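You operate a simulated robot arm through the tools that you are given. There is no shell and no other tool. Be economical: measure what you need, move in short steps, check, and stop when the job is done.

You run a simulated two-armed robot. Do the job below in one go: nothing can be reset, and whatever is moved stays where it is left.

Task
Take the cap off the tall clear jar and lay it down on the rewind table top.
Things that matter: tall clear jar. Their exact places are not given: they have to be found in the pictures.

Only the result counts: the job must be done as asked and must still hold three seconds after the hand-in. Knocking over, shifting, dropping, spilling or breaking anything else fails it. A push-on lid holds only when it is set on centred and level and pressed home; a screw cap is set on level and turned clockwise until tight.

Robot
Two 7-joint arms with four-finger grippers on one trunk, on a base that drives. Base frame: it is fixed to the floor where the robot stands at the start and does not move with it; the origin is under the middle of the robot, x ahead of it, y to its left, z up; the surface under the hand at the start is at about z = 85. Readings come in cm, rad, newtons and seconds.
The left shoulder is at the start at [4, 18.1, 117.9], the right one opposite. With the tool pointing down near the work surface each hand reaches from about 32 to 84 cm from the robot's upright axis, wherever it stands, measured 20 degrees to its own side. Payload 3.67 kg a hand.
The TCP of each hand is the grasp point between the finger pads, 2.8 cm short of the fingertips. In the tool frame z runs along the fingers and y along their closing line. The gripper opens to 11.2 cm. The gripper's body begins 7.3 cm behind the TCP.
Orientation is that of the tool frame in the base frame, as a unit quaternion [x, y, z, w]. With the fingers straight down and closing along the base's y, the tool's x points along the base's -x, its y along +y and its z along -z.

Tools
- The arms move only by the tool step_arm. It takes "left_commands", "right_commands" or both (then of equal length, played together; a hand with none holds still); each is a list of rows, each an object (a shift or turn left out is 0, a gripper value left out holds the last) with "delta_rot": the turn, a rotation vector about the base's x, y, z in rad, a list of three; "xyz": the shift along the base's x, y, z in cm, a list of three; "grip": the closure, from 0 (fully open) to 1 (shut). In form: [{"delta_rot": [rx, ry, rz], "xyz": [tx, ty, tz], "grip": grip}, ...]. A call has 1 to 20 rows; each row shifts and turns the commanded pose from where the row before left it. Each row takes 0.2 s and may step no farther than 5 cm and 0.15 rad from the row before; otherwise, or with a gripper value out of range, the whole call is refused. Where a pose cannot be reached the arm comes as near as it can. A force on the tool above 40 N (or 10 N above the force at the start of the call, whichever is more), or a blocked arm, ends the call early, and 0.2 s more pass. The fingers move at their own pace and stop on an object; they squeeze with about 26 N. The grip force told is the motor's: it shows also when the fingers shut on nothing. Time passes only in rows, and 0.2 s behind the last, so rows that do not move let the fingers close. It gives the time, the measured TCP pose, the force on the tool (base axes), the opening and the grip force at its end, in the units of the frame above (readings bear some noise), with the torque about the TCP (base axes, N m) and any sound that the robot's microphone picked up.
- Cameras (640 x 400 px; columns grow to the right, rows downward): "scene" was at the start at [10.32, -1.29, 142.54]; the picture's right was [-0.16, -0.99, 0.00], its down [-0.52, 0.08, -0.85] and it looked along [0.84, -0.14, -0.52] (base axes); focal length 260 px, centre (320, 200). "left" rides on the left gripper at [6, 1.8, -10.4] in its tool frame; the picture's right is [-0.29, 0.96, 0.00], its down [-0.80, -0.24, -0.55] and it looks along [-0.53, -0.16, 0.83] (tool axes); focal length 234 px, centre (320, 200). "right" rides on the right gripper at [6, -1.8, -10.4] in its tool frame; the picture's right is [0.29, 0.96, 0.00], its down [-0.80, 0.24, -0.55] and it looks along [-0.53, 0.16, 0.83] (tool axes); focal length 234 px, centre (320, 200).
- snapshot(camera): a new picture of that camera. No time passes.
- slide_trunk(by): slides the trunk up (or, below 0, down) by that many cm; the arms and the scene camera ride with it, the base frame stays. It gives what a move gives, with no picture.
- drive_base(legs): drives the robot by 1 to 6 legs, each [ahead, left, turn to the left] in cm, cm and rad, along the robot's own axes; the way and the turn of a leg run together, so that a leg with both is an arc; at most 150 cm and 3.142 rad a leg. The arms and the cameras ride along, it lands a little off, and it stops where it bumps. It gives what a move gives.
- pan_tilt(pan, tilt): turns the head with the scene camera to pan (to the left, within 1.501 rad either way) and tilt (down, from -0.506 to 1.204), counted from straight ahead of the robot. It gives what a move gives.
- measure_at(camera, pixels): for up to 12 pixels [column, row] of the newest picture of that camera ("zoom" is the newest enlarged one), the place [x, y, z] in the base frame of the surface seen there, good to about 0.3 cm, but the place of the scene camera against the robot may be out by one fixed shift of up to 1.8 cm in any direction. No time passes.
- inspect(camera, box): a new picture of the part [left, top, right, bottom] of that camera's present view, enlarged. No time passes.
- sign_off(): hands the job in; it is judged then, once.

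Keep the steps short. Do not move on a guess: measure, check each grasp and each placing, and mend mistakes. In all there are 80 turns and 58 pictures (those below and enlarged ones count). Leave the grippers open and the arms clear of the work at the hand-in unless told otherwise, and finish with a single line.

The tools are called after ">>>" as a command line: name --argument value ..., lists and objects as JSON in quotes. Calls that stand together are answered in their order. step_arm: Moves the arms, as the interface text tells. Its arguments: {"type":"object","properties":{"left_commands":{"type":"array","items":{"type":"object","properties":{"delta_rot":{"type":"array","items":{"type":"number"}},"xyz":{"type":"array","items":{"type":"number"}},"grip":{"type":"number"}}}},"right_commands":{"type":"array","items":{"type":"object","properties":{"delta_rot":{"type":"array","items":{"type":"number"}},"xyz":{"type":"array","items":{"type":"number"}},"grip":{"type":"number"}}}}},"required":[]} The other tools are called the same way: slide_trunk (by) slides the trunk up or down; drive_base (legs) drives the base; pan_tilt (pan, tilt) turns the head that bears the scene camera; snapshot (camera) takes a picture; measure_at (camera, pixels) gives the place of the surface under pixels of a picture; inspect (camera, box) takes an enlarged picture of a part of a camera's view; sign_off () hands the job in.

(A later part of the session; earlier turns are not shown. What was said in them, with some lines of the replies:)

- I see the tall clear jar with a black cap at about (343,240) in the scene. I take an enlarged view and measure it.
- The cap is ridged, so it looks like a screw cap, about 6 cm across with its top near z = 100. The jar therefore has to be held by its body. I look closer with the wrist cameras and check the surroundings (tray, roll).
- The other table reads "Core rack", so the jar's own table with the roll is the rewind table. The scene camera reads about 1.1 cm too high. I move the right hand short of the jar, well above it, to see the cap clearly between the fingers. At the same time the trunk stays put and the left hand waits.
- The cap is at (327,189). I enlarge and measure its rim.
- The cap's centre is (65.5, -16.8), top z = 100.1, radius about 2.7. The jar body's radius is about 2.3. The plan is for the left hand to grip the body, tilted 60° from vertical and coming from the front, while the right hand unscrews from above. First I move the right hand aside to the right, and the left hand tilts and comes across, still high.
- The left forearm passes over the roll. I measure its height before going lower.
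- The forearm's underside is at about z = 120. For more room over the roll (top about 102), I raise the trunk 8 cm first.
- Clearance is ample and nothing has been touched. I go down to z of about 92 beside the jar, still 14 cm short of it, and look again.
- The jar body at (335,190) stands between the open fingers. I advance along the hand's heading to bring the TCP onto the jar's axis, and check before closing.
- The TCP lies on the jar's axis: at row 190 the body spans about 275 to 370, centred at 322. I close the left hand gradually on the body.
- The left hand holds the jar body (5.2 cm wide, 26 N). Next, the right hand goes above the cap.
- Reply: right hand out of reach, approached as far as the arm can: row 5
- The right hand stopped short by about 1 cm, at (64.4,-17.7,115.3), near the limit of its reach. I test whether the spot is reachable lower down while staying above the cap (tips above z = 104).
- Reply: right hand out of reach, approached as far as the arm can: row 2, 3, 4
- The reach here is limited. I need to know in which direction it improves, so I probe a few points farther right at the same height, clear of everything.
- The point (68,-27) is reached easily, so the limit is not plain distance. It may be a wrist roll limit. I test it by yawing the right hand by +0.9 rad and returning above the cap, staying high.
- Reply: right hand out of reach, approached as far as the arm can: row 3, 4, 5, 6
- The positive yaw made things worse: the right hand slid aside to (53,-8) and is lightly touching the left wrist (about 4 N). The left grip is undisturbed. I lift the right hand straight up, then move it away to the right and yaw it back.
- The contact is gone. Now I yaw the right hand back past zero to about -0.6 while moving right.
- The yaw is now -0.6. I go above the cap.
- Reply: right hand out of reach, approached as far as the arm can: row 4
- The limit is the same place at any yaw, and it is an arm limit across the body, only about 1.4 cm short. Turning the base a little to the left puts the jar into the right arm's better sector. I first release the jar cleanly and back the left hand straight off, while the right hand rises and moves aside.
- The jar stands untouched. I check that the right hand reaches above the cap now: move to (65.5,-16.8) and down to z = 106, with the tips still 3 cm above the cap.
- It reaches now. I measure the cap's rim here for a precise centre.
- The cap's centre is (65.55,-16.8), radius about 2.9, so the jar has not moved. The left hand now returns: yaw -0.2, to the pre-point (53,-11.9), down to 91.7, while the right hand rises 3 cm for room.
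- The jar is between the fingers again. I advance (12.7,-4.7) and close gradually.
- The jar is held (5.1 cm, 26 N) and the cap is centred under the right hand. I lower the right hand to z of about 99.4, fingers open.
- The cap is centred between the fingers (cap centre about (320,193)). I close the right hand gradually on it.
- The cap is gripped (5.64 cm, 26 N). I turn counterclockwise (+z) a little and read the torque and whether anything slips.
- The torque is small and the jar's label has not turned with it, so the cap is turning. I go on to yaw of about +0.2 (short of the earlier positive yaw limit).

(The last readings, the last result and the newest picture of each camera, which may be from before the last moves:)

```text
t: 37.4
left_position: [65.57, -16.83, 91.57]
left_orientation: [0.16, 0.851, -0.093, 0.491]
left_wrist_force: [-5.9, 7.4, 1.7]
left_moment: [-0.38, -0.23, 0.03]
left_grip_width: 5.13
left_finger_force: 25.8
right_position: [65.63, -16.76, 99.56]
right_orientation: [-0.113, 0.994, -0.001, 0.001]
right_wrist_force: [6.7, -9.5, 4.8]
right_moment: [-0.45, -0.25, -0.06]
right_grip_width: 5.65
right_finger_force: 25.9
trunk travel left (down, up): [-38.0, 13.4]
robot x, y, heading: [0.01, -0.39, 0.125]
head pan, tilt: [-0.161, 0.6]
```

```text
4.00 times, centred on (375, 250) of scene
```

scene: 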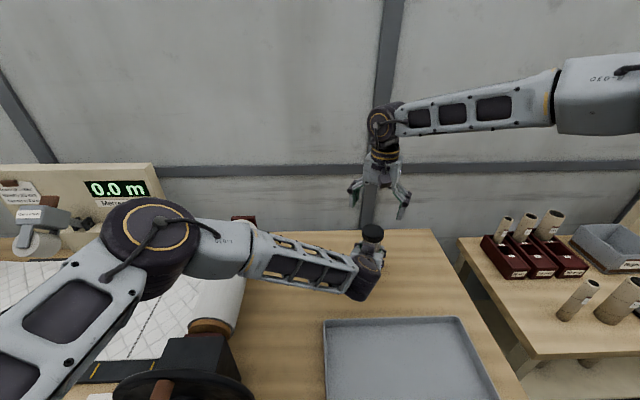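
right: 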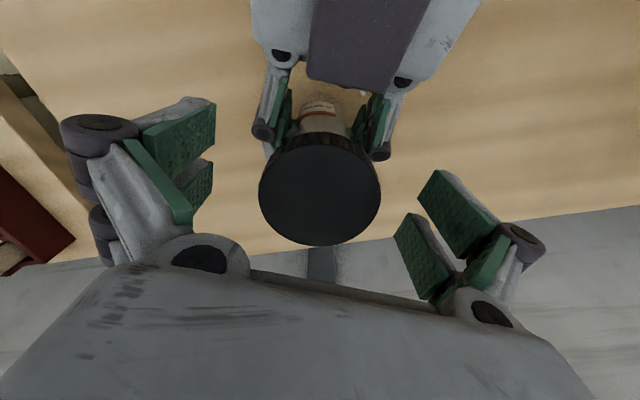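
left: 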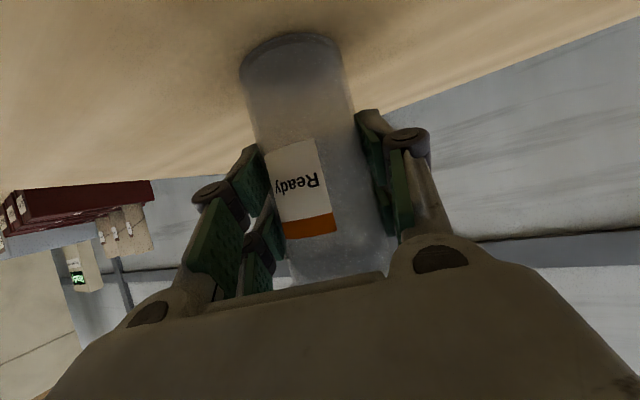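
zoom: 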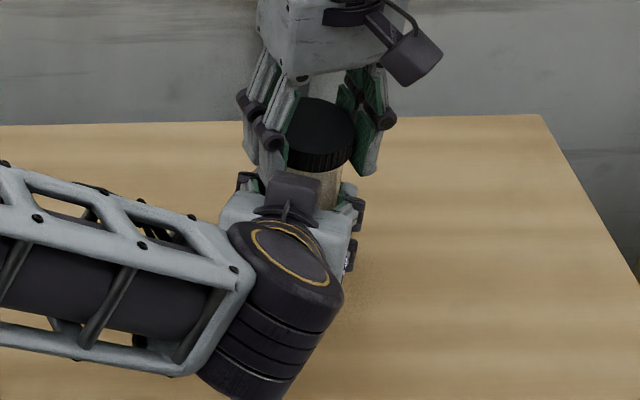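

Some side force has built up (about 11 N), probably a slight misalignment. I open the right hand, rise 0.3 cm, and turn back to yaw -0.8 for a new stroke.

>>> step_arm --right_commands '[{"grip": 0.3}, {"grip": 0.0, "xyz": [0, 0, 0.3]}, {}, {"delta_rot": [0, 0, -0.15]}, {"delta_rot": [0, 0, -0.15]}, {"delta_rot": [0, 0, -0.15]}, {"delta_rot": [0, 0, -0.15]}, {"delta_rot": [0, 0, -0.15]}, {"delta_rot": [0, 0, -0.15]}, {"delta_rot": [0, 0, -0.13]}, {}]'

>>> snapshot --camera "right"

>>> measure_at --camera "right" --pixels '[[265, 195], [375, 195], [320, 150], [320, 240], [320, 195]]'

```text
t: 39.8
left_position: [65.6, -16.74, 91.66]
left_orientation: [0.159, 0.852, -0.092, 0.491]
left_wrist_force: [1.4, -0.3, 2.5]
left_moment: [-0.02, 0.01, -0.03]
left_grip_width: 5.11
left_finger_force: 25.9
right_position: [65.55, -16.78, 99.7]
right_orientation: [0.392, 0.92, 0.0, 0.0]
right_wrist_force: [0.0, -1.2, 0.1]
right_moment: [0.0, 0.03, -0.01]
right_grip_width: 11.21
right_finger_force: 0.1
trunk travel left (down, up): [-38.0, 13.4]
robot x, y, heading: [0.27, -0.04, 0.125]
head pan, tilt: [-0.161, 0.6]
```

```text
25 pictures are left
```

right: 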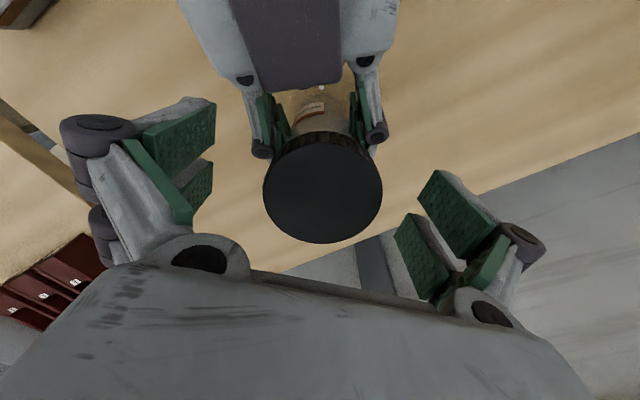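

```text
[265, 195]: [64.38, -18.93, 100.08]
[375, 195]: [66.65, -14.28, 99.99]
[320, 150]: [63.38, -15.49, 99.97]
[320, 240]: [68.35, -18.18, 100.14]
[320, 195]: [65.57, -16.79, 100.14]
```

The cap is centred, and the forces are back to zero. Next stroke: close, then turn +1.0 with a slight upward drift.

>>> step_arm --right_commands '[{"grip": 0.42}, {"grip": 0.48}, {"grip": 1.0}, {}, {"delta_rot": [0, 0, 0.125], "xyz": [0, 0, 0.03]}, {"delta_rot": [0, 0, 0.125], "xyz": [0, 0, 0.03]}, {"delta_rot": [0, 0, 0.125], "xyz": [0, 0, 0.03]}, {"delta_rot": [0, 0, 0.125], "xyz": [0, 0, 0.03]}, {"delta_rot": [0, 0, 0.125], "xyz": [0, 0, 0.03]}, {"delta_rot": [0, 0, 0.125], "xyz": [0, 0, 0.03]}, {"delta_rot": [0, 0, 0.125], "xyz": [0, 0, 0.03]}, {"delta_rot": [0, 0, 0.125], "xyz": [0, 0, 0.03]}]'

>>> inspect --camera "scene" --box '[330, 200, 420, 300]'

```text
t: 42.4
left_position: [65.7, -16.74, 91.66]
left_orientation: [0.159, 0.852, -0.093, 0.491]
left_wrist_force: [-6.0, 6.6, 5.0]
left_moment: [-0.31, -0.14, 0.06]
left_grip_width: 5.1
left_finger_force: 26.3
right_position: [65.52, -16.81, 99.9]
right_orientation: [-0.099, 0.995, -0.001, 0.0]
right_wrist_force: [4.9, -6.1, -2.3]
right_moment: [-0.3, -0.18, -0.04]
right_grip_width: 5.72
right_finger_force: 25.5
trunk travel left (down, up): [-38.0, 13.4]
robot x, y, heading: [0.03, -0.04, 0.128]
head pan, tilt: [-0.161, 0.6]
```

```text
4.00 times, centred on (375, 250) of scene
```

zoom: 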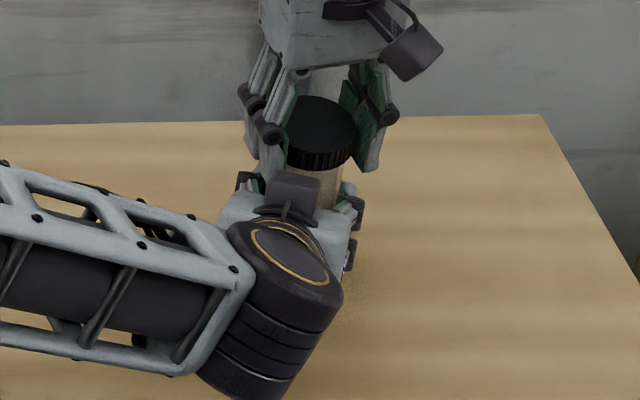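

There is still some resistance and no release yet. I do another full stroke: open, turn back 1.05, close, turn forward 1.05.

>>> step_arm --right_commands '[{"grip": 0.3}, {"grip": 0.0}, {"delta_rot": [0, 0, -0.15]}, {"delta_rot": [0, 0, -0.15]}, {"delta_rot": [0, 0, -0.15]}, {"delta_rot": [0, 0, -0.15]}, {"delta_rot": [0, 0, -0.15]}, {"delta_rot": [0, 0, -0.15]}, {"delta_rot": [0, 0, -0.15]}, {"grip": 0.45}, {"grip": 1.0}, {}, {"delta_rot": [0, 0, 0.15], "xyz": [0, 0, 0.03]}, {"delta_rot": [0, 0, 0.15], "xyz": [0, 0, 0.03]}, {"delta_rot": [0, 0, 0.15], "xyz": [0, 0, 0.03]}, {"delta_rot": [0, 0, 0.15], "xyz": [0, 0, 0.03]}, {"delta_rot": [0, 0, 0.15], "xyz": [0, 0, 0.03]}, {"delta_rot": [0, 0, 0.15], "xyz": [0, 0, 0.03]}, {"delta_rot": [0, 0, 0.15], "xyz": [0, 0, 0.03]}]'

>>> snapshot --camera "right"

>>> measure_at --camera "right" --pixels '[[320, 195], [320, 170], [320, 220], [285, 195], [355, 195]]'

```text
t: 46.4
left_position: [65.75, -16.66, 91.73]
left_orientation: [0.159, 0.851, -0.093, 0.492]
left_wrist_force: [-9.2, 8.0, 5.3]
left_moment: [-0.2, -0.13, 0.02]
left_grip_width: 5.09
left_finger_force: 26.3
right_position: [65.72, -16.98, 100.16]
right_orientation: [-0.099, 0.995, -0.001, -0.001]
right_wrist_force: [6.7, -8.5, -4.3]
right_moment: [-0.54, -0.42, -0.07]
right_grip_width: 5.72
right_finger_force: 26.0
trunk travel left (down, up): [-38.0, 13.4]
robot x, y, heading: [0.13, 0.07, 0.134]
head pan, tilt: [-0.161, 0.6]
```

```text
23 pictures are left
```

right: 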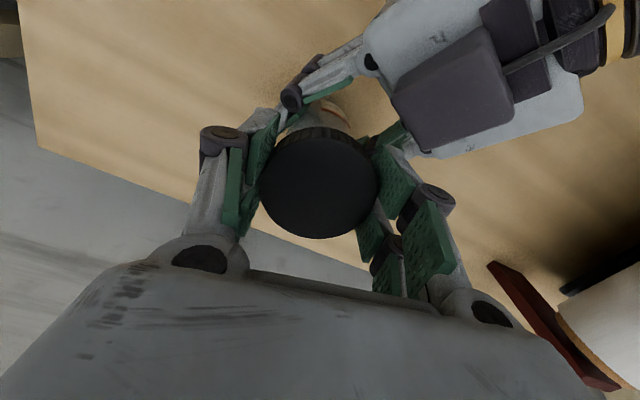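

```text
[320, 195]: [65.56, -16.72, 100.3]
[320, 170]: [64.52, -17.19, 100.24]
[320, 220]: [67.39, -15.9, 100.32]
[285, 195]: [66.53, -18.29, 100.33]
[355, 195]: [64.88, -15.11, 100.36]
```

The cap's top has risen from 100.05 to 100.3, so it is unscrewing. Another stroke, after lowering the hand 0.3 again.

>>> step_arm --right_commands '[{"grip": 0.3}, {"grip": 0.0, "xyz": [0, 0, -0.25]}, {"delta_rot": [0, 0, -0.15]}, {"delta_rot": [0, 0, -0.15]}, {"delta_rot": [0, 0, -0.15]}, {"delta_rot": [0, 0, -0.15]}, {"delta_rot": [0, 0, -0.15]}, {"delta_rot": [0, 0, -0.15]}, {"delta_rot": [0, 0, -0.15]}, {"grip": 0.45}, {"grip": 1.0}, {}, {"delta_rot": [0, 0, 0.15], "xyz": [0, 0, 0.03]}, {"delta_rot": [0, 0, 0.15], "xyz": [0, 0, 0.03]}, {"delta_rot": [0, 0, 0.15], "xyz": [0, 0, 0.03]}, {"delta_rot": [0, 0, 0.15], "xyz": [0, 0, 0.03]}, {"delta_rot": [0, 0, 0.15], "xyz": [0, 0, 0.03]}, {"delta_rot": [0, 0, 0.15], "xyz": [0, 0, 0.03]}, {"delta_rot": [0, 0, 0.15], "xyz": [0, 0, 0.03]}]'

>>> snapshot --camera "right"

>>> measure_at --camera "right" --pixels '[[320, 195], [320, 170], [320, 220], [285, 195], [355, 195]]'

```text
t: 50.4
left_position: [65.76, -16.68, 91.58]
left_orientation: [0.159, 0.851, -0.092, 0.491]
left_wrist_force: [-5.2, 6.8, 2.1]
left_moment: [-0.34, -0.22, 0.05]
left_grip_width: 5.09
left_finger_force: 26.4
right_position: [65.62, -16.77, 100.06]
right_orientation: [-0.099, 0.995, -0.001, 0.0]
right_wrist_force: [5.0, -7.1, -0.8]
right_moment: [-0.34, -0.08, -0.01]
right_grip_width: 5.68
right_finger_force: 26.4
trunk travel left (down, up): [-38.0, 13.4]
robot x, y, heading: [0.15, 0.05, 0.131]
head pan, tilt: [-0.161, 0.6]
```

```text
22 pictures are left
```

right: 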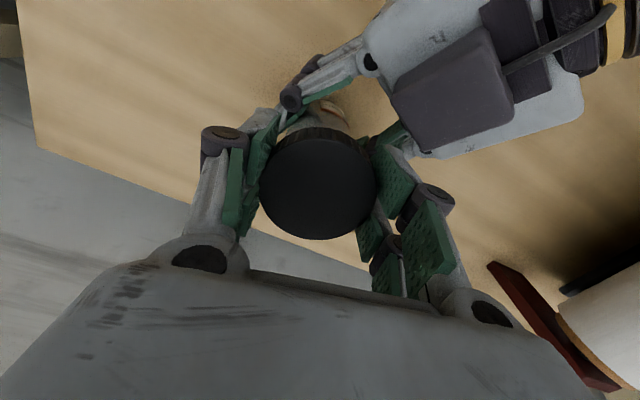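

```text
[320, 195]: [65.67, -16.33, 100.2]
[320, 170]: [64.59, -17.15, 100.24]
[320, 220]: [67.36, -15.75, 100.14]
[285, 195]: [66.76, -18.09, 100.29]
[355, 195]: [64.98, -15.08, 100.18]
```

I check whether the jar body has turned in the left grip.

>>> snapshot --camera "left"

```text
21 pictures are left
```

left: 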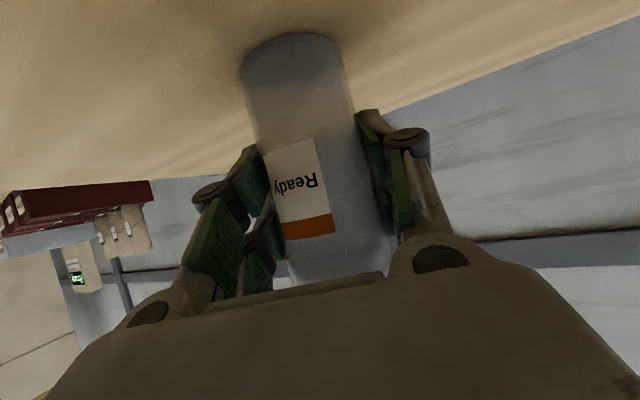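

The jar has not turned, and the torque is far below slipping level, so the cap turns freely on its thread (about 3.8 rad so far). One more stroke, then a lift test.

>>> step_arm --right_commands '[{"grip": 0.3}, {"grip": 0.0, "xyz": [0, 0, -0.15]}, {"delta_rot": [0, 0, -0.15]}, {"delta_rot": [0, 0, -0.15]}, {"delta_rot": [0, 0, -0.15]}, {"delta_rot": [0, 0, -0.15]}, {"delta_rot": [0, 0, -0.15]}, {"delta_rot": [0, 0, -0.15]}, {"delta_rot": [0, 0, -0.15]}, {"grip": 0.45}, {"grip": 1.0}, {}, {"delta_rot": [0, 0, 0.15], "xyz": [0, 0, 0.03]}, {"delta_rot": [0, 0, 0.15], "xyz": [0, 0, 0.03]}, {"delta_rot": [0, 0, 0.15], "xyz": [0, 0, 0.03]}, {"delta_rot": [0, 0, 0.15], "xyz": [0, 0, 0.03]}, {"delta_rot": [0, 0, 0.15], "xyz": [0, 0, 0.03]}, {"delta_rot": [0, 0, 0.15], "xyz": [0, 0, 0.03]}, {"delta_rot": [0, 0, 0.15], "xyz": [0, 0, 0.03]}]'

>>> step_arm --right_commands '[{"xyz": [0, 0, 0.2]}, {"xyz": [0, 0, 0.2]}]'

```text
t: 54.4
left_position: [65.58, -16.69, 91.65]
left_orientation: [0.159, 0.852, -0.092, 0.491]
left_wrist_force: [-1.4, 2.3, 1.3]
left_moment: [-0.17, 0.06, 0.04]
left_grip_width: 5.09
left_finger_force: 26.0
right_position: [65.63, -16.73, 100.22]
right_orientation: [-0.1, 0.995, -0.001, 0.0]
right_wrist_force: [0.7, -2.6, 0.0]
right_moment: [-0.01, -0.03, 0.0]
right_grip_width: 5.73
right_finger_force: 25.9
trunk travel left (down, up): [-38.0, 13.4]
robot x, y, heading: [-0.02, 0.4, 0.132]
head pan, tilt: [-0.161, 0.6]
```

```text
t: 55.0
left_position: [65.66, -16.79, 91.55]
left_orientation: [0.159, 0.852, -0.092, 0.491]
left_wrist_force: [-2.5, 3.3, 1.8]
left_moment: [-0.31, -0.14, 0.0]
left_grip_width: 5.11
left_finger_force: 25.9
right_position: [65.7, -16.8, 100.64]
right_orientation: [-0.098, 0.995, 0.0, 0.0]
right_wrist_force: [2.2, -3.6, -1.1]
right_moment: [-0.05, -0.03, 0.02]
right_grip_width: 5.7
right_finger_force: 26.1
trunk travel left (down, up): [-38.0, 13.4]
robot x, y, heading: [-0.02, -0.08, 0.13]
head pan, tilt: [-0.161, 0.6]
```

The hand rose 0.4 cm with almost no pull, so the cap seems free. I lift further and look.

>>> step_arm --right_commands '[{"xyz": [0, 0, 0.5]}, {"xyz": [0, 0, 0.5]}, {"xyz": [0, 0, 1]}, {"xyz": [0, 0, 1.5]}, {"xyz": [0, 0, 2]}, {}]'

>>> inspect --camera "scene" --box '[320, 170, 420, 300]'

```text
t: 56.4
left_position: [65.65, -16.74, 91.5]
left_orientation: [0.159, 0.852, -0.093, 0.491]
left_wrist_force: [-1.6, 0.3, 1.5]
left_moment: [0.04, 0.09, -0.04]
left_grip_width: 5.11
left_finger_force: 26.1
right_position: [65.68, -16.85, 106.29]
right_orientation: [-0.099, 0.995, 0.0, 0.001]
right_wrist_force: [-0.4, 0.3, 0.1]
right_moment: [-0.01, -0.01, 0.02]
right_grip_width: 5.76
right_finger_force: 25.6
trunk travel left (down, up): [-38.0, 13.4]
robot x, y, heading: [-0.37, 0.18, 0.128]
head pan, tilt: [-0.161, 0.6]
```

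```text
3.08 times, centred on (370, 235) of scene
```

zoom: 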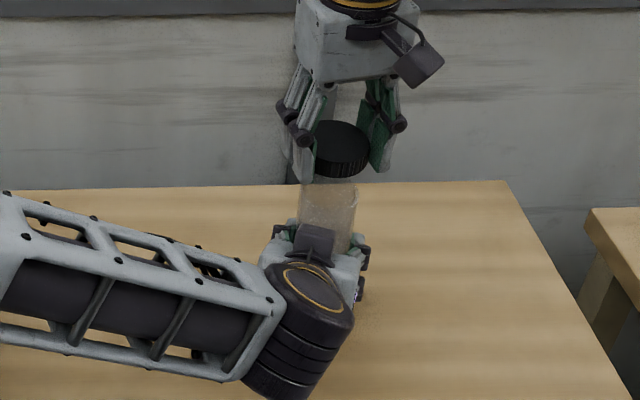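

The cap is off and held, and the jar still stands. The fingertips reach 2.8 cm below the TCP, so they may stick out below the cap. I measure the cap's top and skirt bottom, and the table space to the right.

>>> measure_at --camera "zoom" --pixels '[[342, 137], [342, 160], [342, 164], [342, 174], [342, 170], [304, 178], [450, 230], [500, 260], [540, 300]]'

>>> snapshot --camera "scene"

```text
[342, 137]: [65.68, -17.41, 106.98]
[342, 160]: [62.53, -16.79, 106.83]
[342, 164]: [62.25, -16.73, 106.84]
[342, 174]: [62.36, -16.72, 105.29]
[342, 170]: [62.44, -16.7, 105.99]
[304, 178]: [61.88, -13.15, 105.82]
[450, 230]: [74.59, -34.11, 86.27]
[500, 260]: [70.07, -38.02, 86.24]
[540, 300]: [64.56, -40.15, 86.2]
```

```text
19 pictures are left
```

scene: 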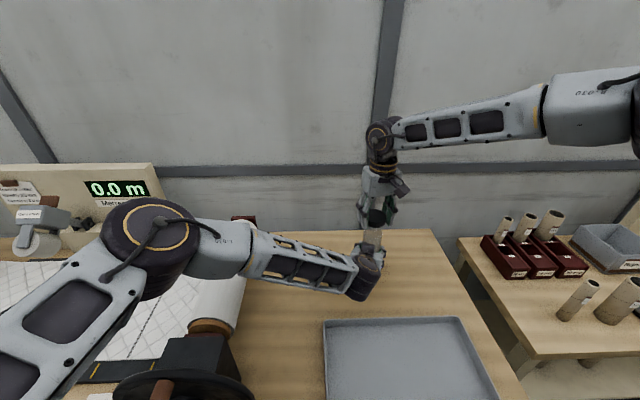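

>>> snapshot --camera "right"

>>> measure_at --camera "right" --pixels '[[320, 195], [320, 175], [320, 215], [290, 195], [350, 195], [318, 142], [318, 136], [318, 133], [330, 138]]'

```text
18 pictures are left
```

right: 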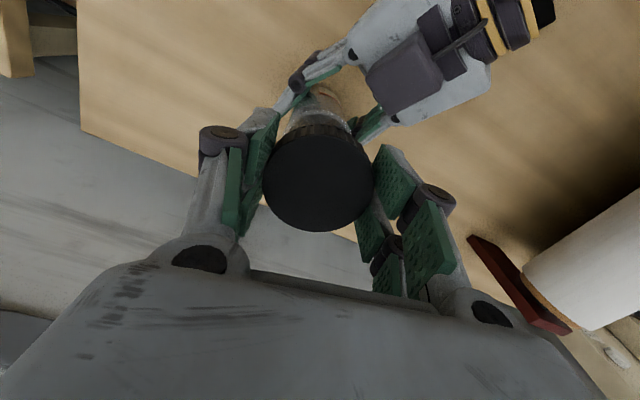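

```text
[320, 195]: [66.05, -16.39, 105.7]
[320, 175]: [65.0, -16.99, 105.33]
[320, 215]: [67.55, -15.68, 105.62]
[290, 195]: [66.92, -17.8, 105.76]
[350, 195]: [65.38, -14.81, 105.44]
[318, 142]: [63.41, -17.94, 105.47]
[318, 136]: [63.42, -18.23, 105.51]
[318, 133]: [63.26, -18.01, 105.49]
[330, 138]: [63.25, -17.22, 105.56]
```

The cap top is 0.75 cm below the TCP, so its bottom is only about 0.4 cm above the fingertips. That lets me set it down almost in contact. I carry it right to (66,-31), free table, then lower to z of about 92.

>>> step_arm --right_commands '[{"xyz": [0, 0, 2]}, {"xyz": [0.1, -3.5, 0]}, {"xyz": [0.1, -3.5, 0]}, {"xyz": [0, -3.5, 0]}, {"xyz": [0, -3.7, 0]}, {"xyz": [0, 0, -4]}, {"xyz": [0, 0, -4]}, {"xyz": [0, 0, -4]}, {"xyz": [0, 0, -4]}, {}]'

>>> snapshot --camera "right"

>>> inspect --camera "scene" --box '[320, 170, 480, 310]'

```text
t: 58.6
left_position: [65.73, -16.75, 91.56]
left_orientation: [0.16, 0.851, -0.093, 0.491]
left_wrist_force: [0.3, 0.4, 0.3]
left_moment: [0.01, 0.04, -0.02]
left_grip_width: 5.12
left_finger_force: 26.1
right_position: [65.5, -30.94, 92.16]
right_orientation: [-0.099, 0.995, 0.001, 0.0]
right_wrist_force: [0.4, -0.4, -0.1]
right_moment: [0.0, 0.03, -0.04]
right_grip_width: 5.75
right_finger_force: 25.6
trunk travel left (down, up): [-38.0, 13.4]
robot x, y, heading: [0.11, 0.36, 0.124]
head pan, tilt: [-0.161, 0.6]
```

```text
17 pictures are left
```

right: 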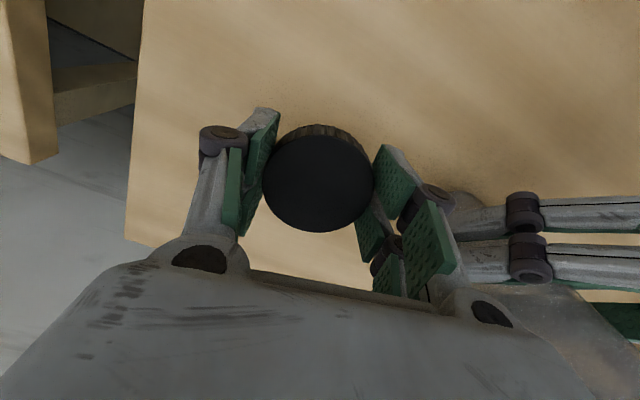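

```text
2.86 times, centred on (400, 240) of scene
```

zoom: 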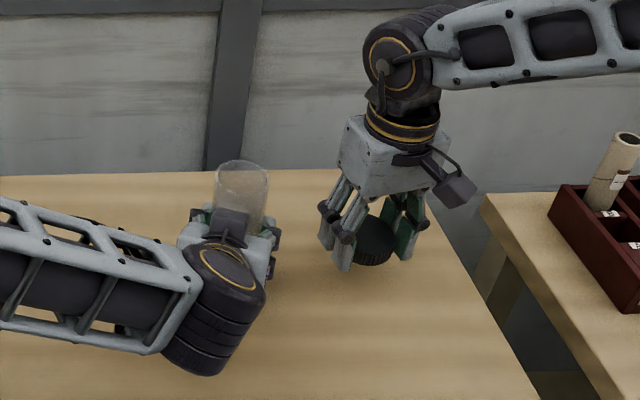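

The right image shows the left hand's fingers not far off at (520,210). I move 2.5 cm more to the right, then lower slowly until the tips are about on the table.

>>> step_arm --right_commands '[{"xyz": [0, -2.5, 0]}, {"xyz": [0, 0, -2]}, {"xyz": [0, 0, -1.2]}, {"xyz": [0, 0, -0.5]}, {"xyz": [0, 0, -0.3]}, {}]'

```text
t: 60.0
left_position: [65.6, -16.7, 91.61]
left_orientation: [0.159, 0.852, -0.093, 0.491]
left_wrist_force: [-0.6, -0.2, 0.4]
left_moment: [0.05, 0.02, -0.03]
left_grip_width: 5.07
left_finger_force: 26.0
right_position: [65.86, -33.43, 88.19]
right_orientation: [-0.098, 0.995, 0.0, 0.0]
right_wrist_force: [-0.8, 0.0, -0.5]
right_moment: [0.0, -0.03, 0.01]
right_grip_width: 5.77
right_finger_force: 25.9
trunk travel left (down, up): [-38.0, 13.4]
robot x, y, heading: [0.09, -0.07, 0.128]
head pan, tilt: [-0.161, 0.6]
```

No contact yet. I go down in 0.15 cm steps until it touches.

>>> step_arm --right_commands '[{"xyz": [0, 0, -0.15]}, {"xyz": [0, 0, -0.15]}, {}]'

>>> snapshot --camera "right"

>>> measure_at --camera "right" --pixels '[[320, 190], [320, 170], [320, 210], [295, 190], [345, 190], [200, 60]]'

```text
t: 60.8
left_position: [65.65, -16.72, 91.65]
left_orientation: [0.159, 0.852, -0.092, 0.491]
left_wrist_force: [-0.3, 0.8, 0.8]
left_moment: [0.03, 0.01, 0.0]
left_grip_width: 5.09
left_finger_force: 25.9
right_position: [65.8, -33.45, 87.77]
right_orientation: [-0.098, 0.995, 0.0, 0.0]
right_wrist_force: [-0.2, 0.5, 0.6]
right_moment: [0.0, 0.0, 0.01]
right_grip_width: 5.75
right_finger_force: 26.4
trunk travel left (down, up): [-38.0, 13.4]
robot x, y, heading: [-0.26, 0.33, 0.13]
head pan, tilt: [-0.161, 0.6]
```

```text
15 pictures are left
```

right: 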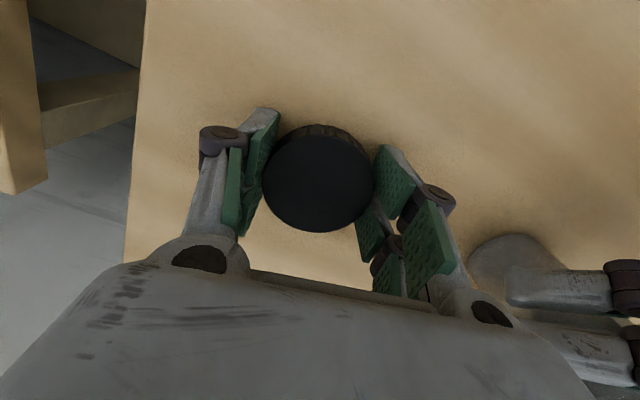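

```text
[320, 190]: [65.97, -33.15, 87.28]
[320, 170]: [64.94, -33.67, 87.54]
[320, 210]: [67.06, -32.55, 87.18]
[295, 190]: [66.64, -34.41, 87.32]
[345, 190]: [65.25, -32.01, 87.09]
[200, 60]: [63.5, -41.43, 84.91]
```

The tips are on the table and the cap bottom is about 0.3 cm or less above it. I open gently to 8 cm, then rise.

>>> step_arm --right_commands '[{"grip": 0.45}, {"grip": 0.38}, {"grip": 0.28}, {}, {"xyz": [0, 0, 1]}, {"xyz": [0, 0, 2]}, {"xyz": [0, 0, 3]}, {"xyz": [0, 0, 4]}, {"xyz": [0, 0, 4]}, {"xyz": [0, 0, 4]}, {"grip": 0}, {}]'

>>> snapshot --camera "right"

>>> measure_at --camera "right" --pixels '[[320, 120], [320, 130], [320, 110], [310, 120], [330, 120]]'

```text
t: 63.4
left_position: [65.54, -16.65, 91.66]
left_orientation: [0.159, 0.852, -0.091, 0.49]
left_wrist_force: [-0.2, -0.3, -0.2]
left_moment: [-0.03, 0.01, 0.01]
left_grip_width: 5.09
left_finger_force: 26.2
right_position: [65.86, -33.51, 105.86]
right_orientation: [-0.098, 0.995, 0.0, 0.0]
right_wrist_force: [-0.5, -0.5, 0.7]
right_moment: [0.0, 0.0, -0.02]
right_grip_width: 11.22
right_finger_force: 0.1
trunk travel left (down, up): [-38.0, 13.4]
robot x, y, heading: [-0.17, -0.23, 0.133]
head pan, tilt: [-0.161, 0.6]
```

```text
14 pictures are left
```

right: 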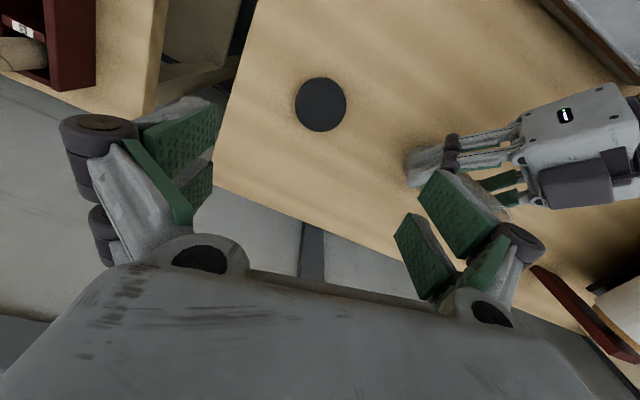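

```text
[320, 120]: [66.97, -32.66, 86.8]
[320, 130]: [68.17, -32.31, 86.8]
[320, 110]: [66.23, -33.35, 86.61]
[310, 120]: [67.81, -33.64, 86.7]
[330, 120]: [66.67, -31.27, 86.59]
```

The cap lies flat on the table (top z = 86.7, level). Now I release the jar with the left hand: open, back straight off, and rise. The right hand also moves up and away.

>>> step_arm --left_commands '[{"grip": 0.48}, {"grip": 0.4}, {"grip": 0.0}, {}, {"xyz": [-3, 1.16, 0]}, {"xyz": [-3.2, 1.24, 0]}, {"xyz": [-3.2, 1.24, 0]}, {"xyz": [-3.2, 1.24, 0]}, {"xyz": [0, 0, 3]}, {"xyz": [0, 0, 4]}, {"xyz": [0, 0, 4]}, {"xyz": [0, 0, 4]}, {}]' --right_commands '[{"xyz": [0, 0, 4]}, {"xyz": [-3, -2, 2]}, {"xyz": [-3, -2, 0]}, {"xyz": [-3, -2, 0]}, {}, {}, {}, {}, {}, {}, {}, {}, {}]'

>>> snapshot --camera "scene"

>>> inspect --camera "scene" --box '[320, 200, 460, 300]'

```text
t: 66.2
left_position: [52.97, -11.75, 106.94]
left_orientation: [0.16, 0.852, -0.092, 0.49]
left_wrist_force: [0.3, -0.1, 0.3]
left_moment: [-0.03, -0.01, 0.01]
left_grip_width: 11.19
left_finger_force: 0.1
right_position: [56.73, -39.57, 111.75]
right_orientation: [-0.098, 0.995, 0.0, -0.001]
right_wrist_force: [-0.6, -0.5, 0.5]
right_moment: [0.0, 0.0, -0.04]
right_grip_width: 11.2
right_finger_force: 0.2
trunk travel left (down, up): [-38.0, 13.4]
robot x, y, heading: [0.35, 0.26, 0.129]
head pan, tilt: [-0.161, 0.6]
```

```text
13 pictures are left
```

scene: 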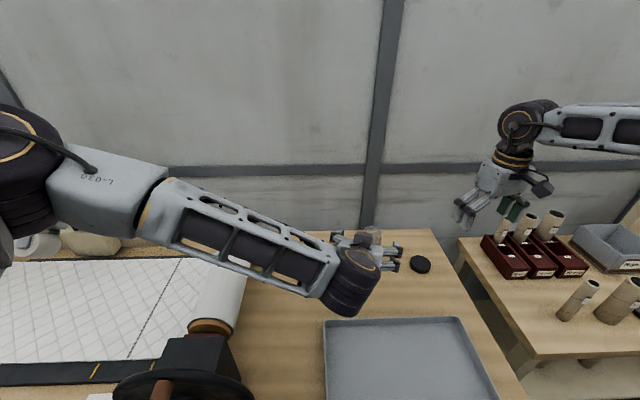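

```text
4.00 times, centred on (390, 250) of scene
```

zoom: 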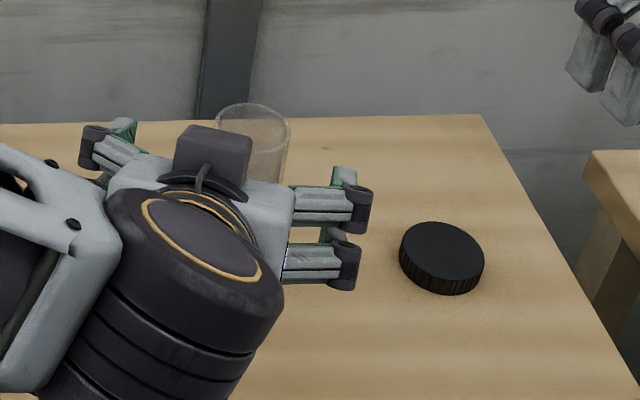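

The jar is standing and the cap lies flat. I raise the left hand clear and confirm with one last picture.

>>> step_arm --left_commands '[{"xyz": [-1, 2, 4]}, {"xyz": [-1, 3, 4]}, {"xyz": [0, 4, 2]}, {"xyz": [0, 4, 2]}, {}]'

>>> snapshot --camera "scene"

```text
refused: row 2 steps farther than a row can; nothing moved
```

```text
11 pictures are left
```

scene: 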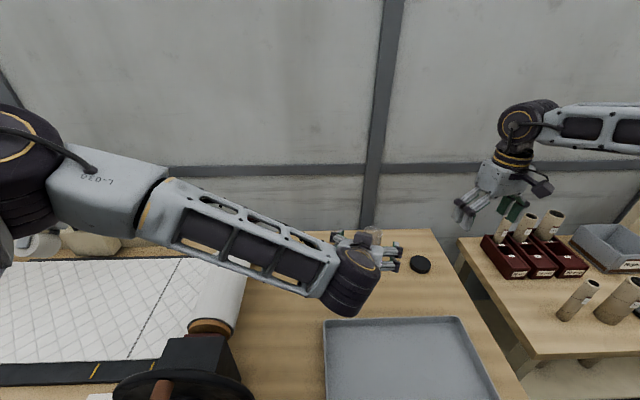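

The row was too long, so I use smaller steps.

>>> step_arm --left_commands '[{"xyz": [0, 0, 4]}, {"xyz": [0, 0, 4]}, {"xyz": [0, 3, 2]}, {"xyz": [0, 3, 2]}, {"xyz": [0, 3, 2]}, {}]'

>>> snapshot --camera "scene"

```text
t: 67.6
left_position: [53.03, -2.84, 120.83]
left_orientation: [0.161, 0.851, -0.093, 0.49]
left_wrist_force: [-0.3, -0.8, -0.1]
left_moment: [0.01, 0.03, 0.02]
left_grip_width: 11.22
left_finger_force: 0.0
right_position: [56.6, -39.62, 111.7]
right_orientation: [-0.099, 0.995, 0.001, -0.001]
right_wrist_force: [0.2, -0.4, 0.3]
right_moment: [0.0, 0.01, -0.01]
right_grip_width: 11.21
right_finger_force: 0.2
trunk travel left (down, up): [-38.0, 13.4]
robot x, y, heading: [-0.1, -0.11, 0.132]
head pan, tilt: [-0.161, 0.6]
```

```text
10 pictures are left
```

scene: 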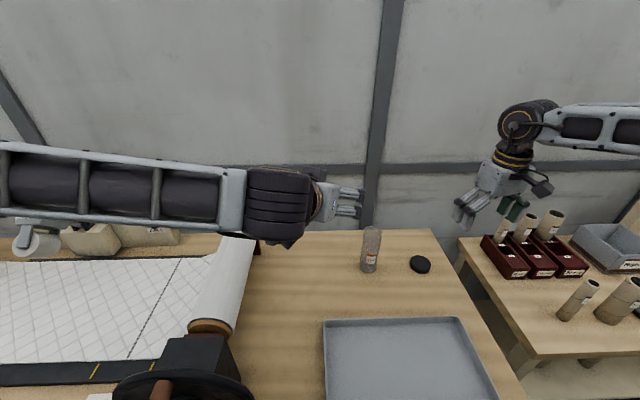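

The open jar stands at (371,250), the cap lies at (420,264) on the rewind table, and both arms are clear with grippers open. I hand in.

>>> sign_off

```text
The job is handed in.
```

The cap is unscrewed from the tall clear jar and lies flat on the rewind table top; the jar still stands upright in its place, and both arms are clear with grippers open.
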